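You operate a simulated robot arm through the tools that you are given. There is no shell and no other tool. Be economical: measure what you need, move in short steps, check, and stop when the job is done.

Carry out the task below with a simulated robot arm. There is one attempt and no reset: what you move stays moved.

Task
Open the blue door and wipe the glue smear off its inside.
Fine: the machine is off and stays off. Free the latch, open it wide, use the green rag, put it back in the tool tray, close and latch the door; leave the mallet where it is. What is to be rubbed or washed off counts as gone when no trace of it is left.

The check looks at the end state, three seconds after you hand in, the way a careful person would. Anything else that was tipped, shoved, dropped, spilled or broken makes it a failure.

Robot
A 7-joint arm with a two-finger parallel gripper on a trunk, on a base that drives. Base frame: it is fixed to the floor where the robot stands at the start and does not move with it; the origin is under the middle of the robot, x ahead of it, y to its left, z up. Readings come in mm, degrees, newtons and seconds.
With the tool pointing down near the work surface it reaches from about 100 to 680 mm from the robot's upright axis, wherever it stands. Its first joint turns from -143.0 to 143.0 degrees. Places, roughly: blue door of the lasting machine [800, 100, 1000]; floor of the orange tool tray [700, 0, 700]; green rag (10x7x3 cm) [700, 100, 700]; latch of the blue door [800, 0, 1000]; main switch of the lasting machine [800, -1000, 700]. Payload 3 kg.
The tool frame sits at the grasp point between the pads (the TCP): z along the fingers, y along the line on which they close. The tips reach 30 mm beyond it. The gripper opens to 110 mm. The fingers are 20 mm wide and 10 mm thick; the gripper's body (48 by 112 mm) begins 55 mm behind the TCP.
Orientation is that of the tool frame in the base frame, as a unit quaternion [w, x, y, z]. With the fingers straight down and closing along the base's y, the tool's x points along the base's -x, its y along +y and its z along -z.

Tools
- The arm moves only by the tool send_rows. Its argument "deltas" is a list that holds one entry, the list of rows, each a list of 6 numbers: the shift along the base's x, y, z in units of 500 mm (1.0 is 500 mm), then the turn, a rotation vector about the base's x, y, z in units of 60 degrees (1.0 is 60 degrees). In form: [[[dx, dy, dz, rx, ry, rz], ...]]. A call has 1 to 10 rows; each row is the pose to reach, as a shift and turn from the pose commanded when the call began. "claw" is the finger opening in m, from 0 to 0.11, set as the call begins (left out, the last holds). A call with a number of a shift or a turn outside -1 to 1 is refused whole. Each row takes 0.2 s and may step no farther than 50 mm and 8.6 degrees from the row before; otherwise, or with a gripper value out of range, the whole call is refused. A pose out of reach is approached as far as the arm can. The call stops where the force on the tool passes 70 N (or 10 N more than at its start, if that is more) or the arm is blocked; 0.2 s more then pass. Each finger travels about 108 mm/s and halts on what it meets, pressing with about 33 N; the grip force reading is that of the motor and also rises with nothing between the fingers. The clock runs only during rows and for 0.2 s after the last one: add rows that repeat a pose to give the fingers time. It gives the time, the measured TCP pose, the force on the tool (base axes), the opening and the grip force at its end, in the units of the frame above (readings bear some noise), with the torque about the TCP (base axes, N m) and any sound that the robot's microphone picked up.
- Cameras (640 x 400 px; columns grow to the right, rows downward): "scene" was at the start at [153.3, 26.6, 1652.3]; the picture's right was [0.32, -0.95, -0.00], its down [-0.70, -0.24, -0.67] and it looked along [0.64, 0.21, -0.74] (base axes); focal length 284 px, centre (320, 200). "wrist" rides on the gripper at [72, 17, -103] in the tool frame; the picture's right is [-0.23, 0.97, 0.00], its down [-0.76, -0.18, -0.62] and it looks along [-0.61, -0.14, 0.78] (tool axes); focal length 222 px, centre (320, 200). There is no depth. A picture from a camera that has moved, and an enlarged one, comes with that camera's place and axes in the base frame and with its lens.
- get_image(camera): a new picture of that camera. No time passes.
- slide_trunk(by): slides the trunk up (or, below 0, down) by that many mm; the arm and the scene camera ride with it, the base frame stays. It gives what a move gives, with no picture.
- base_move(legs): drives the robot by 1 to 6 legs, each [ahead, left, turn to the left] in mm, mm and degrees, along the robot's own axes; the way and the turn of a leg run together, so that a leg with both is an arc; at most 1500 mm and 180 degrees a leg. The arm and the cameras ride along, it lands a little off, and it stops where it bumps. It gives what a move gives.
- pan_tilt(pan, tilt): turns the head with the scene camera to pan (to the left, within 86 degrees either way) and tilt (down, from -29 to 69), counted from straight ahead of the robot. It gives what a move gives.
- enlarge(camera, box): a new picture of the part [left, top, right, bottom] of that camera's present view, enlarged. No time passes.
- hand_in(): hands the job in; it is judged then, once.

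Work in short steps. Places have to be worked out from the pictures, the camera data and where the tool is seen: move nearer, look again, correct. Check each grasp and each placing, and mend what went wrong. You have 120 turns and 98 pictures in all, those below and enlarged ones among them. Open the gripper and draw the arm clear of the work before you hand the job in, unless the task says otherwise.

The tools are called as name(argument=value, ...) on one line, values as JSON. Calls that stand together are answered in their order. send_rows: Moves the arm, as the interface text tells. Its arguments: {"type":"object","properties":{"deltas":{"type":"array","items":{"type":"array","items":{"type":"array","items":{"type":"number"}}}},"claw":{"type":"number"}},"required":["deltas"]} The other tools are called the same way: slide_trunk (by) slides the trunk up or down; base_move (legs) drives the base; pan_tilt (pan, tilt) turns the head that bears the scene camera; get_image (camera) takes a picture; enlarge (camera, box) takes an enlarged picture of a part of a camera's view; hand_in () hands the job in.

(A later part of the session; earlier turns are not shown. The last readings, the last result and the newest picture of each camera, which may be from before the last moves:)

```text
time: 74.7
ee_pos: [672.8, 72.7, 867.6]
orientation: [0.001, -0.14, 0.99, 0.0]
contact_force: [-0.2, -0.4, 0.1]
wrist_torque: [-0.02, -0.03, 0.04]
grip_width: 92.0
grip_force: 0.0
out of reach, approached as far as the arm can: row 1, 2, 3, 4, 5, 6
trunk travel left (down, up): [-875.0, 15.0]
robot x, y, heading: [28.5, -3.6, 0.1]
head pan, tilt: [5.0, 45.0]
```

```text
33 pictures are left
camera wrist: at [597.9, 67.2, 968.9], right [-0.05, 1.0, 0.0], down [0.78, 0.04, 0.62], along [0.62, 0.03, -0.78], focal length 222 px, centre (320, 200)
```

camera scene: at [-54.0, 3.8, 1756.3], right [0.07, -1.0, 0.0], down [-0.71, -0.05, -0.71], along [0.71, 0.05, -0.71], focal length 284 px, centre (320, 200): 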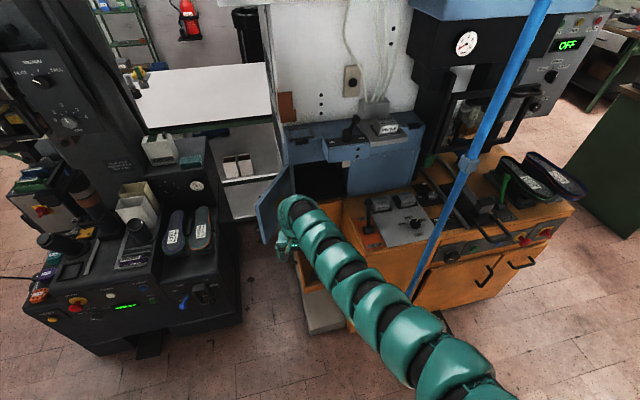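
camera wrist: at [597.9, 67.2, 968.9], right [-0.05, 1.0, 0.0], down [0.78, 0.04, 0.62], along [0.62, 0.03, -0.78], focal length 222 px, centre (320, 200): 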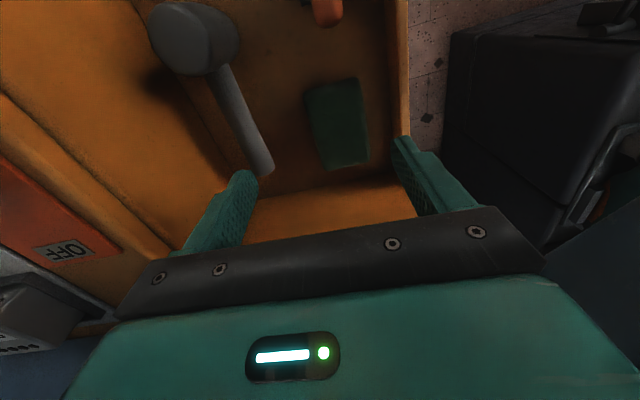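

The arm limits out with the trunk this high. I'll lower the trunk 70 mm and centre over the rag at about (689, 92).

slide_trunk(by=-70)

send_rows(deltas=[[[0.016, 0.02, 0, 0, 0, -0.02], [0.032, 0.04, 0, 0, 0, -0.02], [0.032, 0.04, 0, 0, 0, -0.02]]])

get_image(camera="wrist")

```text
time: 75.7
ee_pos: [671.6, 72.8, 797.5]
orientation: [0.003, -0.14, 0.99, 0.001]
contact_force: [-0.2, 0.2, 0.1]
wrist_torque: [0.03, -0.02, -0.03]
grip_width: 92.3
grip_force: 0.0
trunk travel left (down, up): [-805.0, 85.0]
robot x, y, heading: [27.8, -4.3, -0.3]
head pan, tilt: [5.0, 45.0]
```

```text
time: 76.5
ee_pos: [675.4, 75.8, 797.0]
orientation: [0.002, -0.135, 0.991, 0.001]
contact_force: [-0.8, -0.7, -1.4]
wrist_torque: [-0.05, 0.01, -0.03]
grip_width: 92.2
grip_force: 0.1
out of reach, approached as far as the arm can: row 1, 2, 3
trunk travel left (down, up): [-805.0, 85.0]
robot x, y, heading: [27.0, -4.5, -0.3]
head pan, tilt: [5.0, 45.0]
```

```text
32 pictures are left
camera wrist: at [600.6, 70.6, 899.5], right [-0.04, 1.0, 0.0], down [0.78, 0.03, 0.63], along [0.62, 0.03, -0.78], focal length 222 px, centre (320, 200)
```

wrist: 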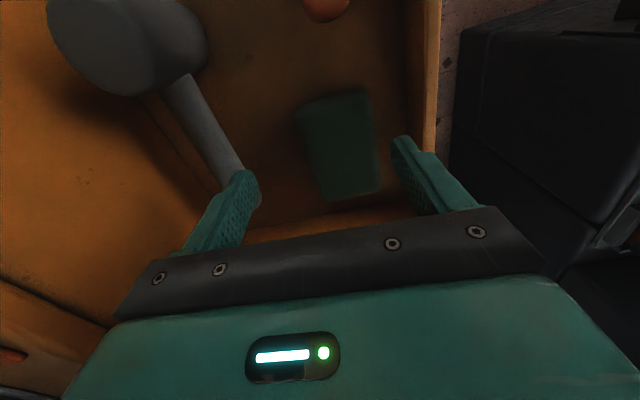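

The rag's centre is near (685, 94). I need a little more reach, so I'll retract the arm 40 mm and shift the base 50 forward and 18 left.

send_rows(deltas=[[[-0.04, 0, 0, 0, 0, 0], [-0.08, 0, 0, 0, 0, 0], [-0.08, 0, 0, 0, 0, 0]]], claw=0.096)

base_move(legs=[[50, 18, 0]])

send_rows(deltas=[[[0, 0, -0.03, 0, 0, 0], [0, 0, -0.06, 0, 0, 0], [0, 0, -0.06, 0, 0, 0]]])

get_image(camera="wrist")

```text
time: 77.3
ee_pos: [635.9, 76.4, 799.0]
orientation: [0.002, -0.13, 0.991, 0.0]
contact_force: [-0.2, 0.2, 0.5]
wrist_torque: [0.02, 0.0, 0.02]
grip_width: 95.9
grip_force: 0.1
trunk travel left (down, up): [-805.0, 85.0]
robot x, y, heading: [27.6, -1.5, 0.1]
head pan, tilt: [5.0, 45.0]
```

```text
time: 78.3
ee_pos: [686.1, 94.8, 798.4]
orientation: [0.0, -0.131, 0.991, 0.0]
contact_force: [-0.4, -0.3, -0.5]
wrist_torque: [0.0, 0.01, 0.02]
grip_width: 95.9
grip_force: 0.1
trunk travel left (down, up): [-805.0, 85.0]
robot x, y, heading: [76.4, 14.8, 0.0]
head pan, tilt: [5.0, 45.0]
```

```text
time: 79.1
ee_pos: [684.6, 95.0, 768.2]
orientation: [0.0, -0.131, 0.991, 0.0]
contact_force: [0.2, -1.1, 0.2]
wrist_torque: [0.01, -0.02, 0.0]
grip_width: 96.1
grip_force: 0.1
trunk travel left (down, up): [-805.0, 85.0]
robot x, y, heading: [77.0, 16.0, -0.4]
head pan, tilt: [5.0, 45.0]
```

```text
31 pictures are left
camera wrist: at [610.5, 90.8, 870.6], right [-0.03, 1.0, 0.0], down [0.78, 0.02, 0.62], along [0.62, 0.02, -0.78], focal length 222 px, centre (320, 200)
```

wrist: 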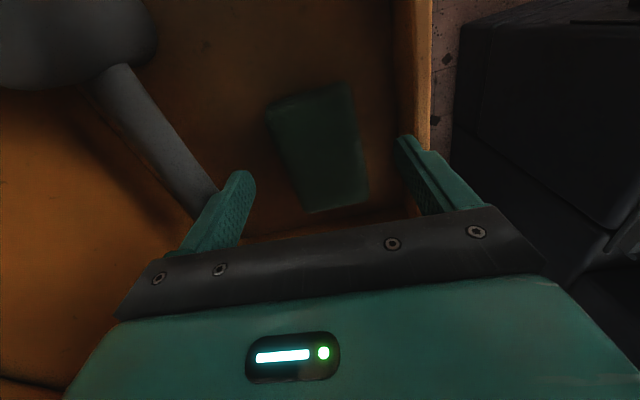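

The rag is centred between the fingers and nearly aligned. I'll descend to TCP z≈745 while checking for contact.

send_rows(deltas=[[[-0.006, 0, -0.02, 0, 0, 0.05], [-0.006, 0, -0.046, 0, 0, 0.05], [-0.006, 0, -0.046, 0, 0, 0.05]]])

enlarge(camera="wrist", box=[160, 60, 480, 260])

```text
time: 79.9
ee_pos: [682.5, 94.8, 745.3]
orientation: [0.001, -0.156, 0.988, 0.001]
contact_force: [0.3, 1.4, 0.3]
wrist_torque: [0.02, -0.01, 0.02]
grip_width: 95.9
grip_force: 0.0
trunk travel left (down, up): [-805.0, 85.0]
robot x, y, heading: [78.2, 15.6, 0.0]
head pan, tilt: [5.0, 45.0]
```

```text
2.00 times, centred on (320, 160) of wrist
camera zoom: at [607.6, 87.2, 848.2], right [-0.08, 1.0, 0.0], down [0.78, 0.07, 0.63], along [0.62, 0.05, -0.78], focal length 444 px, centre (320, 280)
```

zoom: 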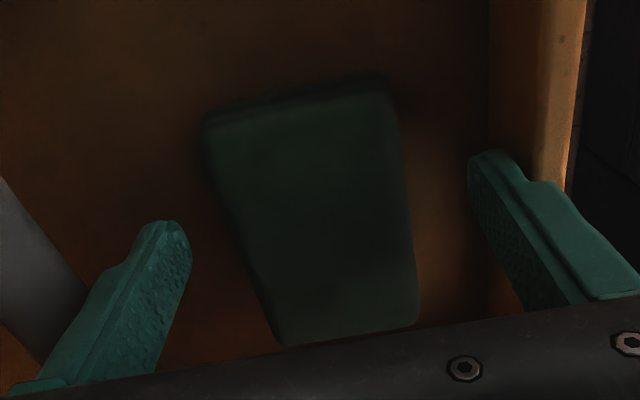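

I'll close here and see whether the fingers catch the rag.

send_rows(deltas=[[[0, 0, 0, 0, 0, 0], [0, 0, 0, 0, 0, 0], [0, 0, 0, 0, 0, 0], [0, 0, 0, 0, 0, 0]]], claw=0.03)

enlarge(camera="wrist", box=[160, 60, 480, 260])

```text
time: 80.9
ee_pos: [682.5, 94.3, 747.1]
orientation: [0.002, -0.156, 0.988, 0.0]
contact_force: [0.5, 0.4, 2.6]
wrist_torque: [-0.06, -0.03, 0.06]
grip_width: 64.7
grip_force: 33.1
trunk travel left (down, up): [-805.0, 85.0]
robot x, y, heading: [83.2, 14.2, 0.3]
head pan, tilt: [5.0, 45.0]
```

```text
2.00 times, centred on (320, 160) of wrist
camera zoom: at [607.7, 87.2, 848.5], right [-0.08, 1.0, 0.0], down [0.78, 0.06, 0.63], along [0.62, 0.05, -0.78], focal length 444 px, centre (320, 280)
```

zoom: 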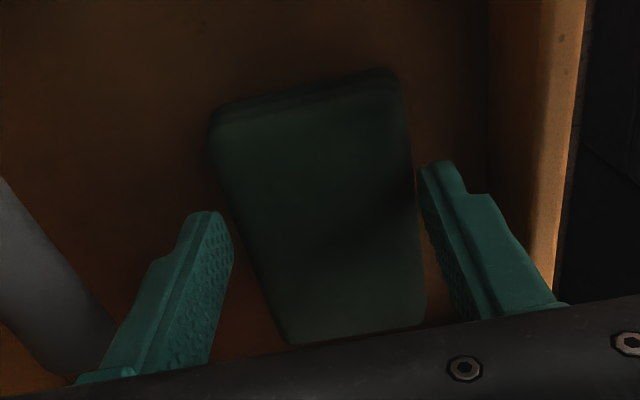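

It's gripped at 65 mm. I'll lift 60 mm and check.

send_rows(deltas=[[[0, 0, 0.04, 0, 0, 0], [0, 0, 0.1, 0, 0, 0], [0, 0, 0.16, 0, 0, 0], [0, 0, 0.16, 0, 0, 0]]])

get_image(camera="wrist")

```text
time: 81.9
ee_pos: [681.9, 97.1, 827.8]
orientation: [0.001, -0.155, 0.988, 0.001]
contact_force: [-0.5, 0.0, -0.1]
wrist_torque: [0.01, 0.01, -0.03]
grip_width: 64.7
grip_force: 32.5
trunk travel left (down, up): [-805.0, 85.0]
robot x, y, heading: [82.5, 18.3, -0.1]
head pan, tilt: [5.0, 45.0]
```

```text
28 pictures are left
camera wrist: at [607.4, 88.6, 928.8], right [-0.08, 1.0, 0.0], down [0.78, 0.06, 0.62], along [0.62, 0.05, -0.78], focal length 222 px, centre (320, 200)
```

wrist: 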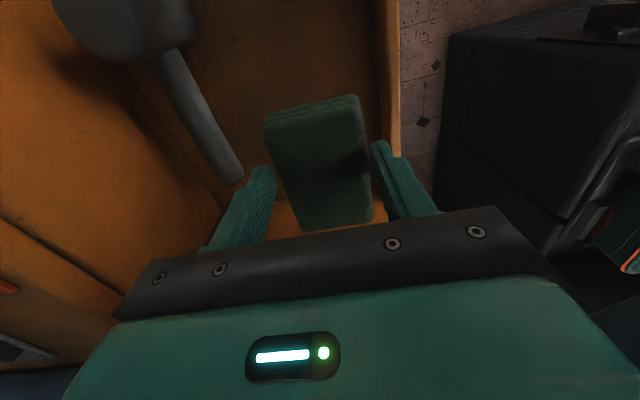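

The rag is held firmly and protrudes about 15 mm beyond the tips. I'll back the base away to get room, then turn the tool from down to facing the open door's inside (yaw ~68° left).

base_move(legs=[[-190, 0, 0]])

send_rows(deltas=[[[0, -0.02, 0.05, 0.116, -0.047, 0], [0, -0.04, 0.1, 0.231, -0.094, 0], [0, -0.06, 0.15, 0.347, -0.141, 0], [0, -0.08, 0.2, 0.463, -0.188, 0], [0, -0.1, 0.25, 0.578, -0.235, 0], [0, -0.12, 0.3, 0.694, -0.282, 0]]])

send_rows(deltas=[[[0, 0, 0, 0.116, -0.047, 0], [0, 0, 0, 0.231, -0.094, 0], [0, 0, 0, 0.347, -0.141, 0], [0, 0, 0, 0.463, -0.188, 0], [0, 0, 0, 0.578, -0.235, 0], [0, 0, 0, 0.694, -0.282, 0]]])

get_image(camera="scene")

```text
time: 83.4
ee_pos: [493.4, 95.0, 827.9]
orientation: [0.002, -0.156, 0.988, 0.0]
contact_force: [-0.6, 1.2, -0.3]
wrist_torque: [-0.01, -0.04, 0.01]
grip_width: 64.6
grip_force: 33.3
trunk travel left (down, up): [-805.0, 85.0]
robot x, y, heading: [-111.2, 14.3, 0.1]
head pan, tilt: [5.0, 45.0]
```

```text
time: 84.8
ee_pos: [586.7, 51.7, 868.7]
orientation: [0.182, -0.09, 0.955, 0.216]
contact_force: [1.0, -0.2, -0.9]
wrist_torque: [0.03, 0.03, 0.01]
grip_width: 65.0
grip_force: 33.1
out of reach, approached as far as the arm can: row 1, 2, 3, 4, 5, 6
trunk travel left (down, up): [-805.0, 85.0]
robot x, y, heading: [-105.8, 13.9, -0.0]
head pan, tilt: [5.0, 45.0]
```

```text
time: 86.2
ee_pos: [586.4, 54.3, 868.2]
orientation: [0.181, -0.092, 0.955, 0.216]
contact_force: [0.3, -0.6, -0.6]
wrist_torque: [-0.01, 0.03, 0.0]
grip_width: 65.0
grip_force: 32.3
out of reach, approached as far as the arm can: row 1, 2, 3, 4, 5, 6
trunk travel left (down, up): [-805.0, 85.0]
robot x, y, heading: [-110.2, 16.1, -0.2]
head pan, tilt: [5.0, 45.0]
```

```text
27 pictures are left
camera scene: at [51.7, 23.2, 1686.3], right [0.09, -1.0, 0.0], down [-0.7, -0.06, -0.71], along [0.7, 0.06, -0.71], focal length 284 px, centre (320, 200)
```

scene: 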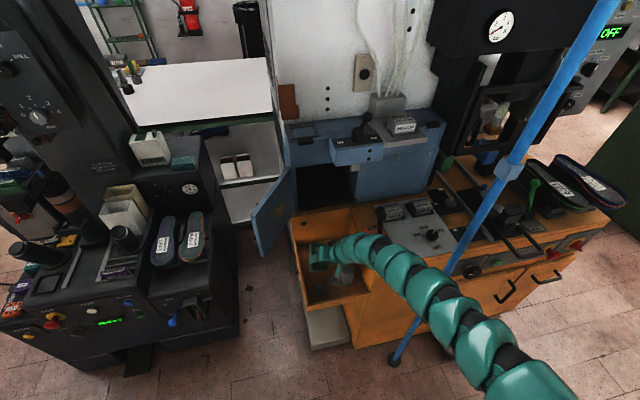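

The wrist can't turn that way. I'll go the way that worked before: back off, tilt the tool up to forward, then use the base heading to supply the yaw.

base_move(legs=[[-100, 0, 0]])

send_rows(deltas=[[[0.01, 0, 0.04, -0.018, -0.112, -0.0447], [0.03, 0, 0.08, -0.036, -0.224, -0.0894], [0.05, 0, 0.12, -0.054, -0.336, -0.134], [0.07, 0, 0.16, -0.072, -0.448, -0.179], [0.09, 0, 0.2, -0.09, -0.56, -0.2235]]])

send_rows(deltas=[[[0.02, 0, 0.02, -0.018, -0.112, -0.0447], [0.04, 0, 0.04, -0.036, -0.224, -0.0894], [0.06, 0, 0.06, -0.054, -0.336, -0.134], [0.08, 0, 0.06, -0.072, -0.448, -0.179], [0.1, 0, 0.06, -0.09, -0.56, -0.2235]]])

```text
time: 87.4
ee_pos: [485.4, 54.5, 869.8]
orientation: [0.182, -0.092, 0.955, 0.216]
contact_force: [-0.9, 0.1, -0.5]
wrist_torque: [0.01, -0.01, -0.01]
grip_width: 64.8
grip_force: 32.5
trunk travel left (down, up): [-805.0, 85.0]
robot x, y, heading: [-205.0, 16.8, 0.1]
head pan, tilt: [5.0, 45.0]
```

```text
time: 88.6
ee_pos: [554.5, 37.7, 947.1]
orientation: [0.336, -0.075, 0.924, 0.167]
contact_force: [0.7, -1.0, 0.3]
wrist_torque: [0.01, 0.04, -0.01]
grip_width: 64.8
grip_force: 33.0
out of reach, approached as far as the arm can: row 1, 2, 3, 4, 5
trunk travel left (down, up): [-805.0, 85.0]
robot x, y, heading: [-206.2, 15.7, -0.2]
head pan, tilt: [5.0, 45.0]
```

```text
time: 90.0
ee_pos: [599.1, -13.0, 954.2]
orientation: [0.564, 0.088, 0.821, 0.02]
contact_force: [0.3, 0.9, 0.0]
wrist_torque: [-0.04, -0.01, 0.0]
grip_width: 30.3
grip_force: 0.1
out of reach, approached as far as the arm can: row 1, 2, 3, 4
trunk travel left (down, up): [-805.0, 85.0]
robot x, y, heading: [-207.4, 13.0, -0.4]
head pan, tilt: [5.0, 45.0]
stopped in row 5: the arm was blocked; the commanded pose is now the measured one
```

The grip width fell to 30 mm, so the rag has slipped out, and something blocked the arm. I'll look right away.

get_image(camera="scene")

get_image(camera="wrist")

```text
26 pictures are left
camera scene: at [-48.4, 24.5, 1686.4], right [0.09, -1.0, 0.0], down [-0.7, -0.06, -0.71], along [0.7, 0.06, -0.71], focal length 284 px, centre (320, 200)
```

scene: 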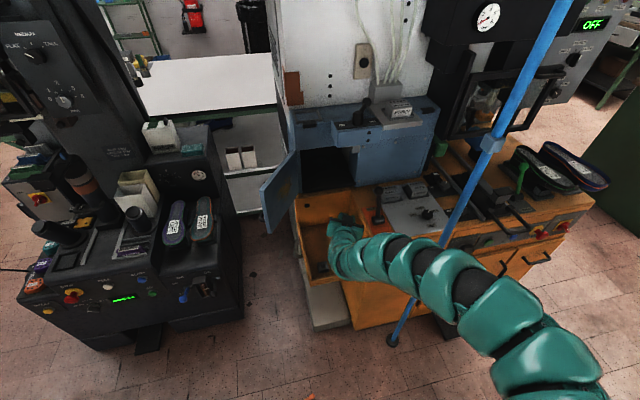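

```text
25 pictures are left
camera wrist: at [479.4, 21.8, 925.9], right [0.2, 0.92, 0.34], down [-0.33, -0.26, 0.91], along [0.92, -0.29, 0.26], focal length 222 px, centre (320, 200)
```

wrist: 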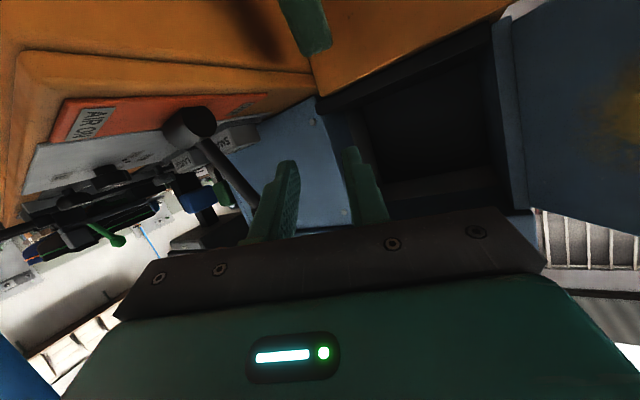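

I'll check the tray and the reddish spot at the bottom of the scene view.

enlarge(camera="scene", box=[260, 170, 400, 300])

pan_tilt(pan=5, tilt=62)

get_image(camera="scene")

```text
3.08 times, centred on (330, 235) of scene
camera zoom: at [-48.4, 24.5, 1686.4], right [0.09, -1.0, 0.0], down [-0.7, -0.06, -0.71], along [0.7, 0.06, -0.71], focal length 874 px, centre (289, 92)
```

zoom: 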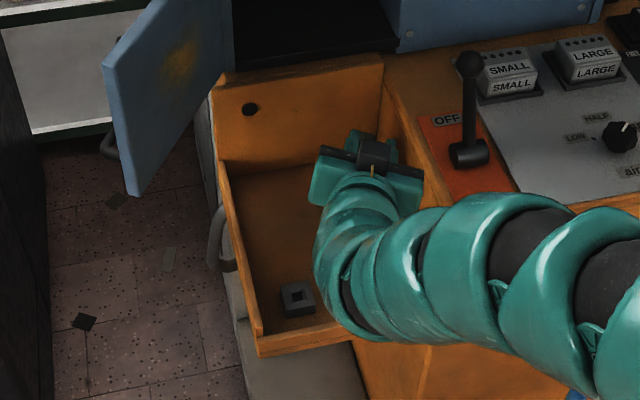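

```text
time: 90.8
ee_pos: [598.6, -12.1, 953.3]
orientation: [0.563, 0.089, 0.821, 0.021]
contact_force: [0.1, -0.2, -0.1]
wrist_torque: [0.0, -0.01, -0.05]
grip_width: 30.0
grip_force: 0.2
trunk travel left (down, up): [-805.0, 85.0]
robot x, y, heading: [-208.6, 15.8, 0.4]
head pan, tilt: [5.0, 62.0]
```

```text
23 pictures are left
camera scene: at [-64.8, 21.8, 1664.6], right [0.09, -1.0, 0.0], down [-0.88, -0.08, -0.47], along [0.47, 0.04, -0.88], focal length 284 px, centre (320, 200)
```

scene: 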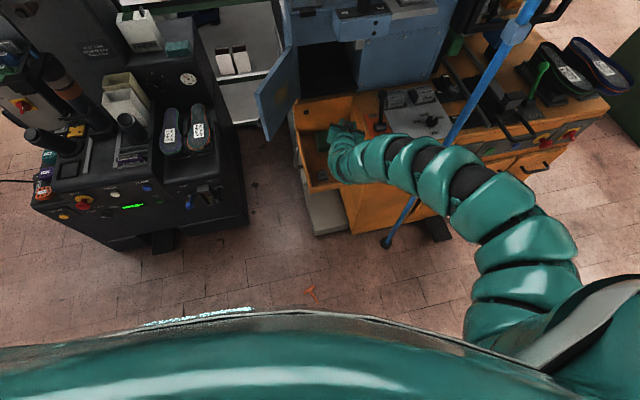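

There's an orange object on the floor. I'll zoom in on it.

enlarge(camera="scene", box=[250, 90, 390, 310])

```text
1.82 times, centred on (320, 200) of scene
camera zoom: at [-64.8, 21.8, 1664.6], right [0.09, -1.0, 0.0], down [-0.88, -0.08, -0.47], along [0.47, 0.04, -0.88], focal length 516 px, centre (320, 200)
```

zoom: 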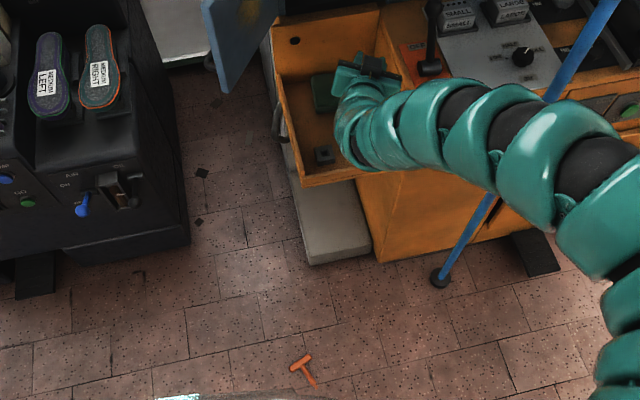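

A T-handled orange tool that stood in the small socket block was knocked onto the floor near (225, 98). I must put it back before driving forward, so I'll back up, turn the tool down with its x-axis along the T's stem, and then lower the trunk.

base_move(legs=[[-300, 0, 0]])

send_rows(deltas=[[[-0.02, 0.01, -0.03, -0.038, 0.111, 0.068], [-0.05, 0.02, -0.07, -0.077, 0.221, 0.135], [-0.08, 0.03, -0.11, -0.115, 0.332, 0.203], [-0.11, 0.04, -0.15, -0.154, 0.442, 0.27], [-0.14, 0.05, -0.19, -0.192, 0.553, 0.338]]], claw=0.05)

send_rows(deltas=[[[-0.02, 0.01, -0.03, -0.038, 0.111, 0.068], [-0.05, 0.02, -0.06, -0.077, 0.221, 0.135], [-0.08, 0.03, -0.09, -0.115, 0.332, 0.203], [-0.11, 0.04, -0.12, -0.154, 0.442, 0.27], [-0.14, 0.05, -0.15, -0.192, 0.553, 0.338], [-0.14, 0.05, -0.15, -0.192, 0.553, 0.338]]])

```text
time: 92.8
ee_pos: [297.6, -13.1, 954.7]
orientation: [0.564, 0.089, 0.821, 0.021]
contact_force: [0.3, 0.0, -0.1]
wrist_torque: [-0.01, -0.01, -0.03]
grip_width: 30.0
grip_force: 0.0
trunk travel left (down, up): [-805.0, 85.0]
robot x, y, heading: [-507.1, 14.0, -0.1]
head pan, tilt: [5.0, 62.0]
```

```text
time: 94.0
ee_pos: [230.3, 11.6, 858.6]
orientation: [0.3, -0.108, 0.948, 0.011]
contact_force: [-0.8, 0.3, -0.2]
wrist_torque: [-0.01, -0.01, 0.03]
grip_width: 50.1
grip_force: 0.0
trunk travel left (down, up): [-805.0, 85.0]
robot x, y, heading: [-504.7, 13.0, -0.2]
head pan, tilt: [5.0, 62.0]
```

```text
time: 95.4
ee_pos: [135.3, 51.0, 813.0]
orientation: [0.021, -0.292, 0.956, -0.018]
contact_force: [1.5, -4.0, 0.8]
wrist_torque: [0.3, 0.11, 0.03]
grip_width: 50.0
grip_force: 0.2
out of reach, approached as far as the arm can: row 2, 3, 4, 5, 6
trunk travel left (down, up): [-805.0, 85.0]
robot x, y, heading: [-505.8, 13.8, 0.2]
head pan, tilt: [5.0, 62.0]
```

The tool is down at yaw 34°. I'll take one view of the tray and floor from here.

pan_tilt(pan=5, tilt=48)

get_image(camera="scene")

get_image(camera="wrist")

```text
time: 96.2
ee_pos: [134.9, 50.2, 808.8]
orientation: [0.018, -0.293, 0.956, -0.02]
contact_force: [-0.5, 1.3, -0.2]
wrist_torque: [0.04, 0.02, -0.02]
grip_width: 50.3
grip_force: 0.0
trunk travel left (down, up): [-805.0, 85.0]
robot x, y, heading: [-508.0, 17.8, -0.0]
head pan, tilt: [5.0, 48.0]
```

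```text
21 pictures are left
camera scene: at [-349.6, 23.5, 1682.0], right [0.09, -1.0, 0.0], down [-0.74, -0.06, -0.67], along [0.67, 0.06, -0.74], focal length 284 px, centre (320, 200)
```

scene: 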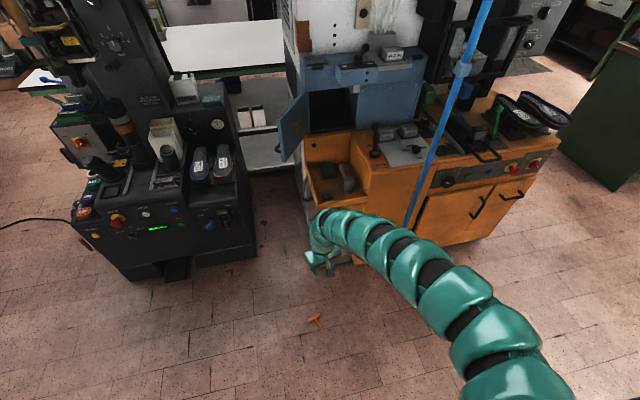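

```text
20 pictures are left
camera wrist: at [60.8, 26.3, 909.0], right [-0.36, 0.93, -0.04], down [0.7, 0.3, 0.65], along [0.62, 0.2, -0.76], focal length 222 px, centre (320, 200)
```

wrist: 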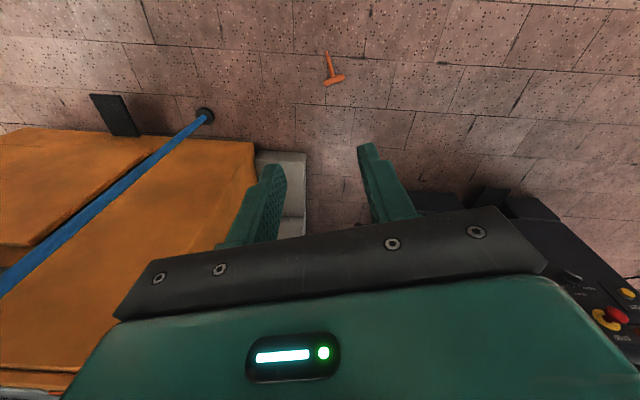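

The T's stem lies from (236, 100) to (168, 48), yaw ≈37°. I'll lower the trunk 640 mm and shift the base so the hand is above the stem near the crossbar.

slide_trunk(by=-640)

base_move(legs=[[79, 34, 0]])

get_image(camera="wrist")

```text
refused: -640 is not a number from -400 to 400
```

```text
time: 97.2
ee_pos: [218.2, 80.4, 812.0]
orientation: [0.021, -0.288, 0.957, -0.017]
contact_force: [0.9, -0.2, 0.1]
wrist_torque: [-0.02, 0.02, 0.01]
grip_width: 50.0
grip_force: 0.0
trunk travel left (down, up): [-805.0, 85.0]
robot x, y, heading: [-425.2, 49.5, 0.2]
head pan, tilt: [5.0, 48.0]
```

```text
19 pictures are left
camera wrist: at [143.0, 56.8, 910.4], right [-0.35, 0.94, -0.04], down [0.7, 0.29, 0.65], along [0.62, 0.2, -0.76], focal length 222 px, centre (320, 200)
```

wrist: 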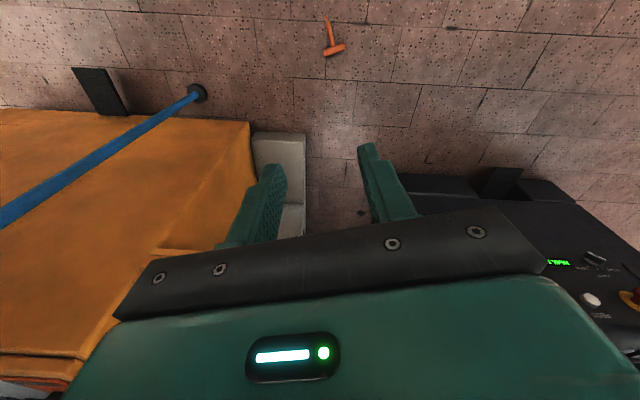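

The slide is limited to 400 per call, so I'll do it in two, then look.

slide_trunk(by=-400)

slide_trunk(by=-270)

get_image(camera="wrist")

```text
time: 101.1
ee_pos: [217.6, 82.2, 413.2]
orientation: [0.022, -0.288, 0.957, -0.018]
contact_force: [-0.2, 0.7, 0.1]
wrist_torque: [0.0, 0.0, -0.01]
grip_width: 50.2
grip_force: 0.0
trunk travel left (down, up): [-405.0, 485.0]
robot x, y, heading: [-427.2, 49.6, -0.2]
head pan, tilt: [5.0, 48.0]
```

```text
time: 103.8
ee_pos: [217.6, 81.5, 140.7]
orientation: [0.021, -0.287, 0.957, -0.019]
contact_force: [-0.3, -0.6, 0.0]
wrist_torque: [0.0, 0.0, 0.0]
grip_width: 50.1
grip_force: 0.1
trunk travel left (down, up): [-135.0, 755.0]
robot x, y, heading: [-426.1, 49.8, 0.0]
head pan, tilt: [5.0, 48.0]
```

```text
18 pictures are left
camera wrist: at [142.1, 56.5, 241.0], right [-0.35, 0.94, -0.04], down [0.7, 0.29, 0.65], along [0.62, 0.2, -0.76], focal length 222 px, centre (320, 200)
```

wrist: 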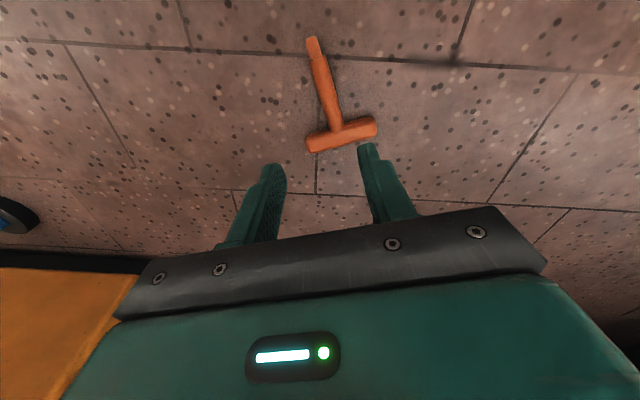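

The T is clear in view and I'll grip its stem at (213, 88) with yaw 40°. I'll align, then lower with the trunk.

send_rows(deltas=[[[-0.009, 0.012, 0, 0.01, 0.025, 0.055], [-0.009, 0.012, 0, 0.02, 0.05, 0.11], [-0.009, 0.012, 0, 0.02, 0.05, 0.11]]])

slide_trunk(by=-85)

```text
time: 104.6
ee_pos: [185.1, 92.6, 149.8]
orientation: [0.012, -0.325, 0.946, -0.009]
contact_force: [-1.3, 0.5, 1.3]
wrist_torque: [0.02, 0.01, 0.02]
grip_width: 50.2
grip_force: 0.1
out of reach, approached as far as the arm can: row 1, 2, 3
trunk travel left (down, up): [-135.0, 755.0]
robot x, y, heading: [-424.7, 50.5, 0.1]
head pan, tilt: [5.0, 48.0]
```

```text
time: 105.8
ee_pos: [186.1, 93.4, 63.7]
orientation: [0.01, -0.325, 0.945, -0.01]
contact_force: [-0.7, -0.7, -0.2]
wrist_torque: [0.0, 0.01, 0.0]
grip_width: 50.4
grip_force: 0.0
trunk travel left (down, up): [-50.0, 840.0]
robot x, y, heading: [-430.3, 51.2, 0.0]
head pan, tilt: [5.0, 48.0]
```

The reach limit pulled the hand back. I'll shift the base 27 mm forward, then lower the last 30 mm by trunk.

base_move(legs=[[28, -6, 0]])

slide_trunk(by=-28)

get_image(camera="wrist")

```text
time: 106.7
ee_pos: [213.4, 88.1, 63.3]
orientation: [0.012, -0.325, 0.946, -0.009]
contact_force: [0.1, -0.6, 0.5]
wrist_torque: [0.02, -0.03, 0.01]
grip_width: 50.1
grip_force: 0.1
trunk travel left (down, up): [-50.0, 840.0]
robot x, y, heading: [-402.6, 41.2, 0.1]
head pan, tilt: [5.0, 48.0]
```

```text
time: 107.4
ee_pos: [213.8, 87.3, 36.6]
orientation: [0.01, -0.325, 0.946, -0.01]
contact_force: [0.1, -0.2, 0.4]
wrist_torque: [0.02, -0.03, 0.0]
grip_width: 49.9
grip_force: 0.0
trunk travel left (down, up): [-22.0, 868.0]
robot x, y, heading: [-400.7, 43.2, 0.1]
head pan, tilt: [5.0, 48.0]
```

```text
17 pictures are left
camera wrist: at [143.4, 55.7, 136.3], right [-0.42, 0.91, -0.02], down [0.69, 0.33, 0.64], along [0.59, 0.25, -0.77], focal length 222 px, centre (320, 200)
```

wrist: 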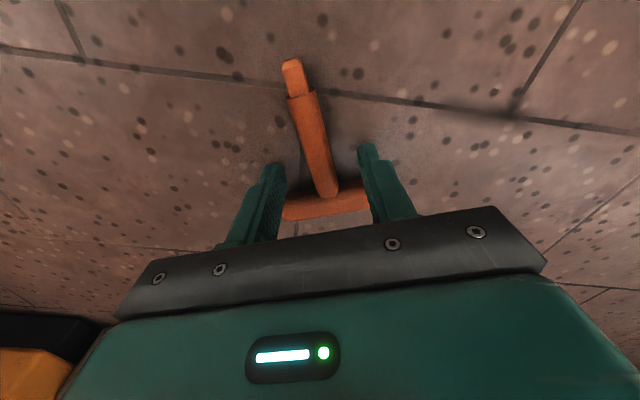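

The stem is right between the fingers. I'll close and lift by trunk.

send_rows(deltas=[[[0, 0, 0, 0, 0, 0], [0, 0, 0, 0, 0, 0], [0, 0, 0, 0, 0, 0], [0, 0, 0, 0, 0, 0]]], claw=0.0)

slide_trunk(by=380)

slide_trunk(by=380)

get_image(camera="wrist")

```text
time: 108.4
ee_pos: [213.4, 86.7, 36.2]
orientation: [0.01, -0.324, 0.946, -0.01]
contact_force: [0.5, -2.3, -0.8]
wrist_torque: [-0.07, -0.2, -0.46]
grip_width: 9.0
grip_force: 33.1
trunk travel left (down, up): [-22.0, 868.0]
robot x, y, heading: [-398.7, 44.3, 0.2]
head pan, tilt: [5.0, 48.0]
```

```text
time: 112.1
ee_pos: [213.3, 88.2, 415.9]
orientation: [0.01, -0.324, 0.946, -0.009]
contact_force: [-0.6, 0.8, -0.5]
wrist_torque: [-0.01, 0.02, 0.01]
grip_width: 16.2
grip_force: 33.0
trunk travel left (down, up): [-402.0, 488.0]
robot x, y, heading: [-401.4, 42.6, 0.4]
head pan, tilt: [5.0, 48.0]
```

```text
time: 115.7
ee_pos: [214.4, 86.1, 796.0]
orientation: [0.011, -0.325, 0.946, -0.009]
contact_force: [0.0, -0.2, -1.4]
wrist_torque: [0.0, 0.02, -0.01]
grip_width: 16.4
grip_force: 32.0
trunk travel left (down, up): [-782.0, 108.0]
robot x, y, heading: [-401.2, 42.9, -0.1]
head pan, tilt: [5.0, 48.0]
```

```text
16 pictures are left
camera wrist: at [143.5, 55.6, 896.1], right [-0.42, 0.91, -0.02], down [0.69, 0.33, 0.64], along [0.59, 0.25, -0.77], focal length 222 px, centre (320, 200)
```

wrist: 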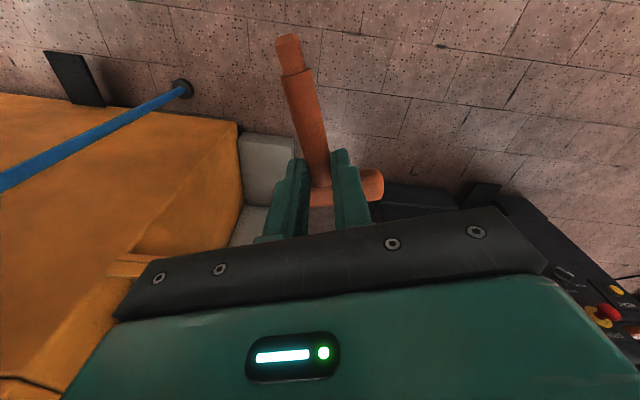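

The T is held firmly at 16 mm. I'll reorient in free space to tool-forward with yaw 16° so the stem points straight down, raising as I go.

send_rows(deltas=[[[0.02, 0, 0.02, 0.058, -0.11, -0.023], [0.04, 0, 0.04, 0.115, -0.22, -0.045], [0.07, 0, 0.06, 0.173, -0.33, -0.068], [0.1, 0, 0.08, 0.231, -0.44, -0.091], [0.13, 0, 0.1, 0.288, -0.55, -0.113], [0.16, 0, 0.12, 0.346, -0.66, -0.136]]])

send_rows(deltas=[[[0.02, 0, 0.02, 0.058, -0.11, -0.023], [0.05, 0, 0.04, 0.115, -0.22, -0.045], [0.08, 0, 0.06, 0.173, -0.33, -0.068], [0.11, 0, 0.08, 0.231, -0.44, -0.091], [0.14, 0, 0.1, 0.288, -0.55, -0.113], [0.16, 0, 0.1, 0.346, -0.66, -0.136], [0.16, 0, 0.1, 0.346, -0.66, -0.136]]])

```text
time: 117.1
ee_pos: [304.2, 85.3, 846.8]
orientation: [0.382, -0.204, 0.9, 0.046]
contact_force: [0.2, 5.2, -0.5]
wrist_torque: [-0.24, 0.06, -0.07]
grip_width: 15.8
grip_force: 33.2
out of reach, approached as far as the arm can: row 4, 5, 6
trunk travel left (down, up): [-782.0, 108.0]
robot x, y, heading: [-400.6, 47.3, 0.1]
head pan, tilt: [5.0, 48.0]
```

```text
time: 118.7
ee_pos: [384.8, 91.7, 897.5]
orientation: [0.7, -0.099, 0.701, 0.099]
contact_force: [-0.3, -0.1, -0.4]
wrist_torque: [-0.03, 0.08, 0.02]
grip_width: 15.8
grip_force: 33.2
trunk travel left (down, up): [-782.0, 108.0]
robot x, y, heading: [-400.7, 45.2, -0.1]
head pan, tilt: [5.0, 48.0]
```

The orientation is exact. I'll drive forward 130 mm (TCP ≈ 515, z 897, stem tip ≈ 837) and view the T against the socket block.

base_move(legs=[[130, -25, 0]])

enlarge(camera="scene", box=[270, 150, 390, 270])

```text
time: 120.0
ee_pos: [515.1, 65.4, 895.3]
orientation: [0.699, -0.097, 0.702, 0.098]
contact_force: [0.6, 0.3, -1.9]
wrist_torque: [-0.01, 0.05, 0.01]
grip_width: 16.3
grip_force: 33.1
trunk travel left (down, up): [-782.0, 108.0]
robot x, y, heading: [-270.6, 19.3, -0.3]
head pan, tilt: [5.0, 48.0]
```

```text
3.33 times, centred on (330, 210) of scene
camera zoom: at [-110.6, 26.2, 1658.8], right [0.09, -1.0, 0.0], down [-0.74, -0.06, -0.67], along [0.67, 0.06, -0.74], focal length 947 px, centre (287, 167)
```

zoom: 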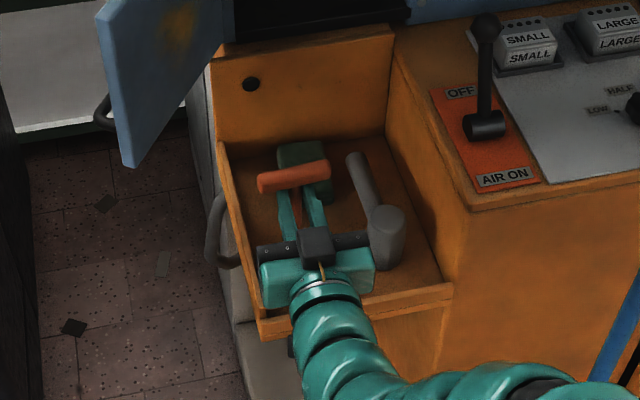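

The hand hides the block. I'll sidestep left 95 mm and lower a little so one picture shows the block and the T together.

send_rows(deltas=[[[0, 0.09, -0.03, 0, 0, 0], [0, 0.17, -0.06, 0, 0, 0], [0, 0.19, -0.09, 0, 0, 0], [0, 0.19, -0.09, 0, 0, 0]]])

enlarge(camera="scene", box=[280, 170, 370, 260])

```text
time: 121.0
ee_pos: [515.0, 145.8, 867.6]
orientation: [0.698, -0.095, 0.703, 0.099]
contact_force: [1.0, -0.8, -1.6]
wrist_torque: [-0.01, 0.05, 0.05]
grip_width: 16.1
grip_force: 33.0
out of reach, approached as far as the arm can: row 2, 3, 4
trunk travel left (down, up): [-782.0, 108.0]
robot x, y, heading: [-268.6, 22.3, 0.0]
head pan, tilt: [5.0, 48.0]
```

```text
4.44 times, centred on (325, 215) of scene
camera zoom: at [-110.0, 21.1, 1658.8], right [0.09, -1.0, 0.0], down [-0.74, -0.06, -0.67], along [0.67, 0.06, -0.74], focal length 1262 px, centre (298, 133)
```

zoom: 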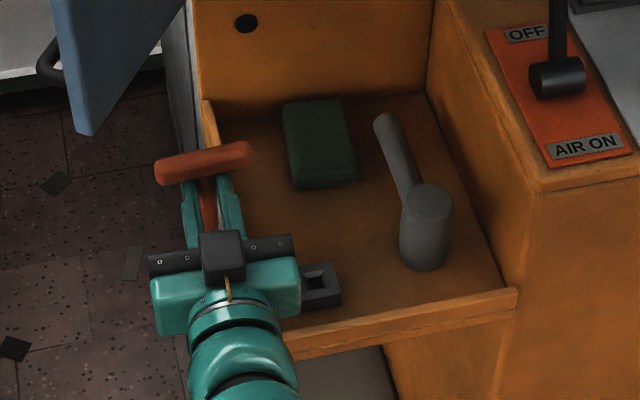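

Now the block's hole is visible. Relative to the T, I put it at about (545, 58). The rag lies flat in the tray nearly where it started. I'll move over the hole and lower with contact checks.

send_rows(deltas=[[[0.02, -0.08, 0, 0, 0, 0], [0.05, -0.16, -0.03, 0, 0, 0], [0.06, -0.176, -0.08, 0, 0, 0], [0.06, -0.176, -0.13, 0, 0, 0], [0.06, -0.176, -0.13, 0, 0, 0]]])

send_rows(deltas=[[[0, 0, -0.014, 0, 0, 0], [0, 0, -0.028, 0, 0, 0], [0, 0, -0.04, 0, 0, 0], [0, 0, -0.04, 0, 0, 0]]])

```text
time: 122.2
ee_pos: [526.0, 67.5, 847.4]
orientation: [0.699, -0.097, 0.702, 0.098]
contact_force: [0.6, 0.3, -1.6]
wrist_torque: [-0.04, 0.02, 0.03]
grip_width: 16.2
grip_force: 33.2
out of reach, approached as far as the arm can: row 2, 3, 4, 5
trunk travel left (down, up): [-782.0, 108.0]
robot x, y, heading: [-270.1, 21.8, -0.4]
head pan, tilt: [5.0, 48.0]
```

```text
time: 123.2
ee_pos: [518.2, 66.7, 841.0]
orientation: [0.699, -0.098, 0.701, 0.098]
contact_force: [0.2, -0.1, -1.4]
wrist_torque: [0.02, 0.04, -0.02]
grip_width: 16.1
grip_force: 33.5
out of reach, approached as far as the arm can: row 1, 2, 3, 4
trunk travel left (down, up): [-782.0, 108.0]
robot x, y, heading: [-272.4, 18.2, -0.1]
head pan, tilt: [5.0, 48.0]
```

I'm at the arm's lower limit, so I'll position with the base and lower by trunk in small steps.

base_move(legs=[[28, -9, 0]])

slide_trunk(by=-44)

```text
time: 124.1
ee_pos: [548.8, 58.4, 840.0]
orientation: [0.699, -0.096, 0.702, 0.097]
contact_force: [-0.3, 0.5, -1.2]
wrist_torque: [-0.02, -0.02, 0.0]
grip_width: 16.7
grip_force: 32.7
trunk travel left (down, up): [-782.0, 108.0]
robot x, y, heading: [-239.8, 7.9, 0.1]
head pan, tilt: [5.0, 48.0]
```

```text
time: 124.9
ee_pos: [546.9, 58.0, 796.7]
orientation: [0.699, -0.098, 0.701, 0.099]
contact_force: [-1.0, 0.1, -0.9]
wrist_torque: [-0.03, 0.04, 0.03]
grip_width: 16.4
grip_force: 33.1
trunk travel left (down, up): [-738.0, 152.0]
robot x, y, heading: [-241.7, 9.8, -0.2]
head pan, tilt: [5.0, 48.0]
```

The tip should be about 10–15 mm above the block. I'll take one wrist view, from low and behind, to judge alignment.

get_image(camera="wrist")

```text
13 pictures are left
camera wrist: at [442.9, 44.5, 723.6], right [-0.26, 0.94, 0.23], down [-0.55, -0.34, 0.76], along [0.79, 0.08, 0.6], focal length 222 px, centre (320, 200)
```

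wrist: 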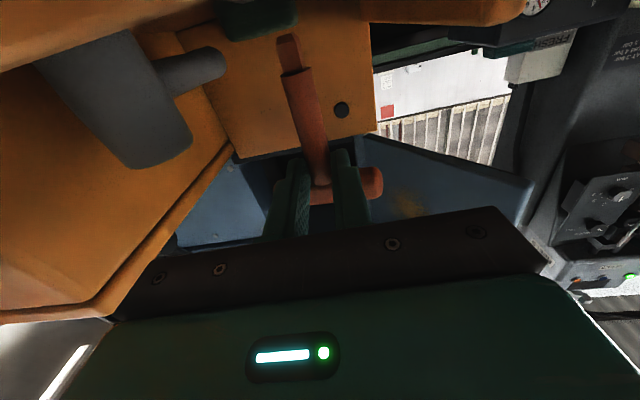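

The tip is at about z 725 with no contact yet. I'll lower by trunk in small steps, watching force.

slide_trunk(by=-7)

slide_trunk(by=-5)

```text
time: 125.5
ee_pos: [547.5, 57.3, 789.7]
orientation: [0.699, -0.098, 0.702, 0.099]
contact_force: [0.0, 0.1, -1.7]
wrist_torque: [0.03, 0.05, -0.02]
grip_width: 16.6
grip_force: 32.6
trunk travel left (down, up): [-731.0, 159.0]
robot x, y, heading: [-243.2, 7.0, 0.0]
head pan, tilt: [5.0, 48.0]
```

```text
time: 126.0
ee_pos: [547.0, 57.9, 785.4]
orientation: [0.699, -0.098, 0.702, 0.098]
contact_force: [0.6, 0.8, -1.2]
wrist_torque: [-0.02, 0.01, 0.01]
grip_width: 16.2
grip_force: 32.8
trunk travel left (down, up): [-726.0, 164.0]
robot x, y, heading: [-238.5, 9.9, -0.0]
head pan, tilt: [5.0, 48.0]
```

No contact yet, so I continue.

slide_trunk(by=-5)

slide_trunk(by=-5)

```text
time: 126.6
ee_pos: [546.4, 57.4, 781.2]
orientation: [0.7, -0.097, 0.701, 0.099]
contact_force: [1.8, 0.5, 4.1]
wrist_torque: [0.07, -0.25, -0.02]
grip_width: 16.3
grip_force: 33.5
trunk travel left (down, up): [-721.0, 169.0]
robot x, y, heading: [-243.0, 8.4, -0.2]
head pan, tilt: [5.0, 48.0]
```

```text
time: 127.1
ee_pos: [546.1, 57.3, 780.5]
orientation: [0.702, -0.096, 0.698, 0.098]
contact_force: [-2.5, -2.2, 26.2]
wrist_torque: [0.09, -0.62, -0.03]
grip_width: 16.1
grip_force: 32.8
trunk travel left (down, up): [-716.0, 174.0]
robot x, y, heading: [-240.9, 9.6, -0.2]
head pan, tilt: [5.0, 48.0]
```

Contact came at 26 N. I now realise the stem sits at the fingertips, about 26 mm ahead of the TCP, so it's at about (571, 64), near the raw hole estimate. I'll lift 3 mm and probe sideways to tell whether the tip is in the hole.

slide_trunk(by=6)

base_move(legs=[[0, 9, 0]])

enlarge(camera="scene", box=[290, 170, 380, 270])

```text
time: 127.7
ee_pos: [545.6, 58.1, 780.9]
orientation: [0.699, -0.096, 0.702, 0.097]
contact_force: [3.4, -0.5, 13.8]
wrist_torque: [0.13, -0.66, -0.01]
grip_width: 16.4
grip_force: 33.0
trunk travel left (down, up): [-722.0, 168.0]
robot x, y, heading: [-242.5, 10.7, 0.1]
head pan, tilt: [5.0, 48.0]
```

```text
time: 128.4
ee_pos: [546.7, 67.5, 781.0]
orientation: [0.699, -0.097, 0.702, 0.097]
contact_force: [0.6, -2.2, 9.6]
wrist_torque: [-0.02, -0.36, -0.03]
grip_width: 16.3
grip_force: 32.4
trunk travel left (down, up): [-722.0, 168.0]
robot x, y, heading: [-241.8, 22.3, 0.2]
head pan, tilt: [5.0, 48.0]
```

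```text
4.00 times, centred on (335, 220) of scene
camera zoom: at [-86.2, 27.7, 1599.2], right [0.09, -1.0, 0.0], down [-0.74, -0.06, -0.67], along [0.67, 0.06, -0.74], focal length 1136 px, centre (260, 120)
```

zoom: 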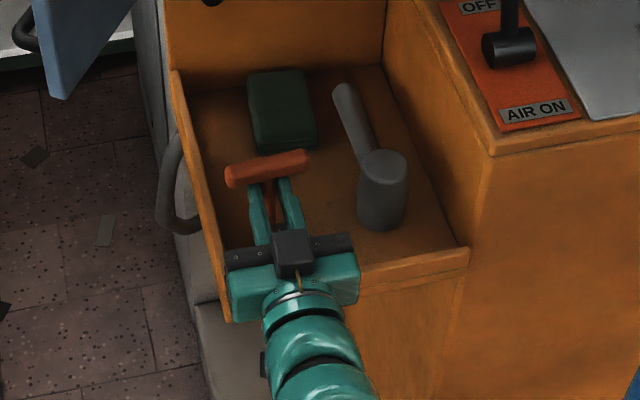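

It slides freely, so it isn't in the hole. Comparing this image with the earlier one (the mallet serves as reference), the T needs about +4 mm x and −13 mm y. I'll lift slightly, shift and lower again.

slide_trunk(by=6)

base_move(legs=[[4.5, -13.5, 0]])

slide_trunk(by=-10)

```text
time: 128.9
ee_pos: [546.9, 66.5, 785.8]
orientation: [0.699, -0.098, 0.702, 0.098]
contact_force: [-0.1, -0.2, -2.2]
wrist_torque: [-0.05, 0.04, 0.01]
grip_width: 16.1
grip_force: 32.9
trunk travel left (down, up): [-728.0, 162.0]
robot x, y, heading: [-244.3, 19.2, -0.2]
head pan, tilt: [5.0, 48.0]
```

```text
time: 129.7
ee_pos: [551.7, 52.8, 785.7]
orientation: [0.699, -0.097, 0.702, 0.098]
contact_force: [0.1, 0.1, -1.0]
wrist_torque: [-0.04, 0.04, 0.03]
grip_width: 16.0
grip_force: 33.3
trunk travel left (down, up): [-728.0, 162.0]
robot x, y, heading: [-236.7, 1.8, -0.3]
head pan, tilt: [5.0, 48.0]
```

```text
time: 130.3
ee_pos: [552.9, 55.0, 781.5]
orientation: [0.701, -0.097, 0.699, 0.098]
contact_force: [1.5, 1.6, 17.1]
wrist_torque: [0.2, -0.7, -0.01]
grip_width: 16.5
grip_force: 33.1
trunk travel left (down, up): [-718.0, 172.0]
robot x, y, heading: [-236.0, 6.7, -0.0]
head pan, tilt: [5.0, 48.0]
```

Contact is still at the same height. To see whether the block moved and where it really is, I'll raise, sidestep left and take one more picture.

slide_trunk(by=45)

base_move(legs=[[0, 75, 0]])

enlarge(camera="scene", box=[310, 180, 380, 250])

```text
time: 131.2
ee_pos: [552.4, 52.8, 821.0]
orientation: [0.698, -0.097, 0.703, 0.097]
contact_force: [-0.3, 0.4, -1.4]
wrist_torque: [-0.01, 0.02, -0.02]
grip_width: 16.2
grip_force: 32.9
trunk travel left (down, up): [-763.0, 127.0]
robot x, y, heading: [-239.4, 5.6, -0.3]
head pan, tilt: [5.0, 48.0]
```

```text
time: 132.2
ee_pos: [553.9, 134.5, 821.0]
orientation: [0.698, -0.097, 0.702, 0.097]
contact_force: [0.3, 0.7, -1.2]
wrist_torque: [-0.01, 0.01, -0.01]
grip_width: 16.1
grip_force: 33.2
trunk travel left (down, up): [-763.0, 127.0]
robot x, y, heading: [-236.0, 81.5, 0.1]
head pan, tilt: [5.0, 48.0]
```

```text
5.71 times, centred on (345, 215) of scene
camera zoom: at [-80.0, 93.0, 1640.1], right [0.09, -1.0, 0.0], down [-0.74, -0.07, -0.67], along [0.67, 0.06, -0.74], focal length 1623 px, centre (177, 114)
```

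zoom: 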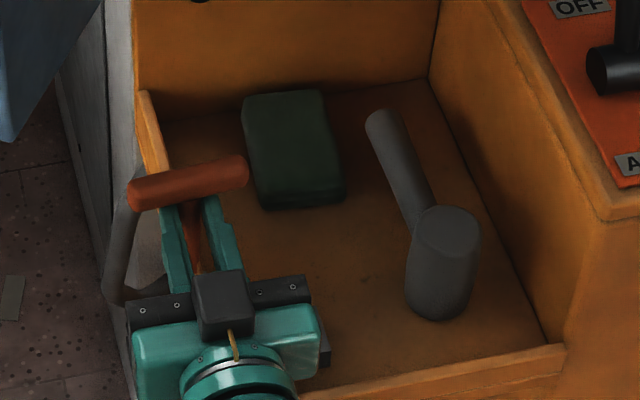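

The block is still in place. This view suggests the hole is nearer TCP (543, 61). I'll do a light-contact search along y at x≈542.

base_move(legs=[[-12, -78, 0]])

slide_trunk(by=-36)

slide_trunk(by=-7)

base_move(legs=[[0, 4, 0]])

base_move(legs=[[0, 4, 0]])

```text
time: 133.3
ee_pos: [539.7, 52.3, 821.2]
orientation: [0.699, -0.096, 0.702, 0.098]
contact_force: [0.4, 0.7, -1.8]
wrist_torque: [-0.02, 0.03, 0.01]
grip_width: 16.3
grip_force: 32.7
trunk travel left (down, up): [-763.0, 127.0]
robot x, y, heading: [-247.1, 2.8, 0.2]
head pan, tilt: [5.0, 48.0]
```

```text
time: 134.1
ee_pos: [539.1, 52.5, 786.0]
orientation: [0.698, -0.097, 0.702, 0.098]
contact_force: [-0.3, 0.6, -1.0]
wrist_torque: [-0.01, 0.01, 0.01]
grip_width: 16.1
grip_force: 32.8
trunk travel left (down, up): [-727.0, 163.0]
robot x, y, heading: [-248.3, 5.0, 0.2]
head pan, tilt: [5.0, 48.0]
```

```text
time: 134.6
ee_pos: [538.6, 53.0, 777.9]
orientation: [0.699, -0.097, 0.702, 0.098]
contact_force: [0.0, 0.7, -0.4]
wrist_torque: [0.08, 0.02, 0.03]
grip_width: 16.1
grip_force: 32.8
trunk travel left (down, up): [-720.0, 170.0]
robot x, y, heading: [-246.8, 3.2, -0.2]
head pan, tilt: [5.0, 48.0]
```

```text
time: 135.4
ee_pos: [538.7, 56.8, 779.3]
orientation: [0.699, -0.097, 0.702, 0.098]
contact_force: [-0.3, -0.2, -1.5]
wrist_torque: [0.01, 0.02, 0.03]
grip_width: 16.2
grip_force: 33.4
trunk travel left (down, up): [-720.0, 170.0]
robot x, y, heading: [-251.5, 6.9, -0.1]
head pan, tilt: [5.0, 48.0]
```

```text
time: 136.1
ee_pos: [538.6, 58.2, 778.4]
orientation: [0.699, -0.097, 0.702, 0.098]
contact_force: [-2.0, -2.2, 3.8]
wrist_torque: [-0.14, 0.09, -0.08]
grip_width: 16.1
grip_force: 33.6
trunk travel left (down, up): [-720.0, 170.0]
robot x, y, heading: [-247.8, 8.2, -0.2]
head pan, tilt: [5.0, 48.0]
```

At x≈539 the tip went below the earlier contact height with no vertical force, likely in the hole and now touching its left wall. I'll step back 2 mm and lower.

base_move(legs=[[0, -2, 0]])

slide_trunk(by=-5)

slide_trunk(by=-5)

```text
time: 136.8
ee_pos: [538.6, 57.5, 779.8]
orientation: [0.698, -0.096, 0.702, 0.097]
contact_force: [-0.9, 0.1, -0.8]
wrist_torque: [-0.03, 0.04, -0.01]
grip_width: 16.2
grip_force: 33.1
trunk travel left (down, up): [-720.0, 170.0]
robot x, y, heading: [-250.7, 7.3, -0.1]
head pan, tilt: [5.0, 48.0]
```

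```text
time: 137.3
ee_pos: [538.8, 58.7, 778.1]
orientation: [0.702, -0.097, 0.699, 0.099]
contact_force: [-8.5, -3.7, 18.9]
wrist_torque: [-0.1, 0.0, -0.04]
grip_width: 16.2
grip_force: 32.7
trunk travel left (down, up): [-715.0, 175.0]
robot x, y, heading: [-245.7, 8.0, 0.3]
head pan, tilt: [5.0, 48.0]
```

```text
time: 137.9
ee_pos: [539.4, 58.8, 766.8]
orientation: [0.698, -0.098, 0.703, 0.098]
contact_force: [-3.9, -0.8, 0.7]
wrist_torque: [-0.1, 0.24, 0.01]
grip_width: 16.4
grip_force: 33.1
trunk travel left (down, up): [-710.0, 180.0]
robot x, y, heading: [-244.2, 6.6, -0.1]
head pan, tilt: [5.0, 48.0]
```

The contact snapped through, and z dropped to 767 with little force, so it's going in. I'll keep lowering.

slide_trunk(by=-6)

slide_trunk(by=-5)

```text
time: 138.4
ee_pos: [538.6, 58.1, 765.5]
orientation: [0.701, -0.096, 0.7, 0.098]
contact_force: [-10.8, -3.8, 15.4]
wrist_torque: [-0.07, 0.19, -0.05]
grip_width: 16.3
grip_force: 33.0
trunk travel left (down, up): [-704.0, 186.0]
robot x, y, heading: [-249.4, 11.1, -0.3]
head pan, tilt: [5.0, 48.0]
```

```text
time: 139.0
ee_pos: [540.0, 58.3, 764.2]
orientation: [0.704, -0.096, 0.697, 0.098]
contact_force: [0.1, 0.1, 31.8]
wrist_torque: [0.2, -0.97, -0.06]
grip_width: 16.4
grip_force: 32.9
trunk travel left (down, up): [-699.0, 191.0]
robot x, y, heading: [-246.8, 9.6, -0.0]
head pan, tilt: [5.0, 48.0]
```

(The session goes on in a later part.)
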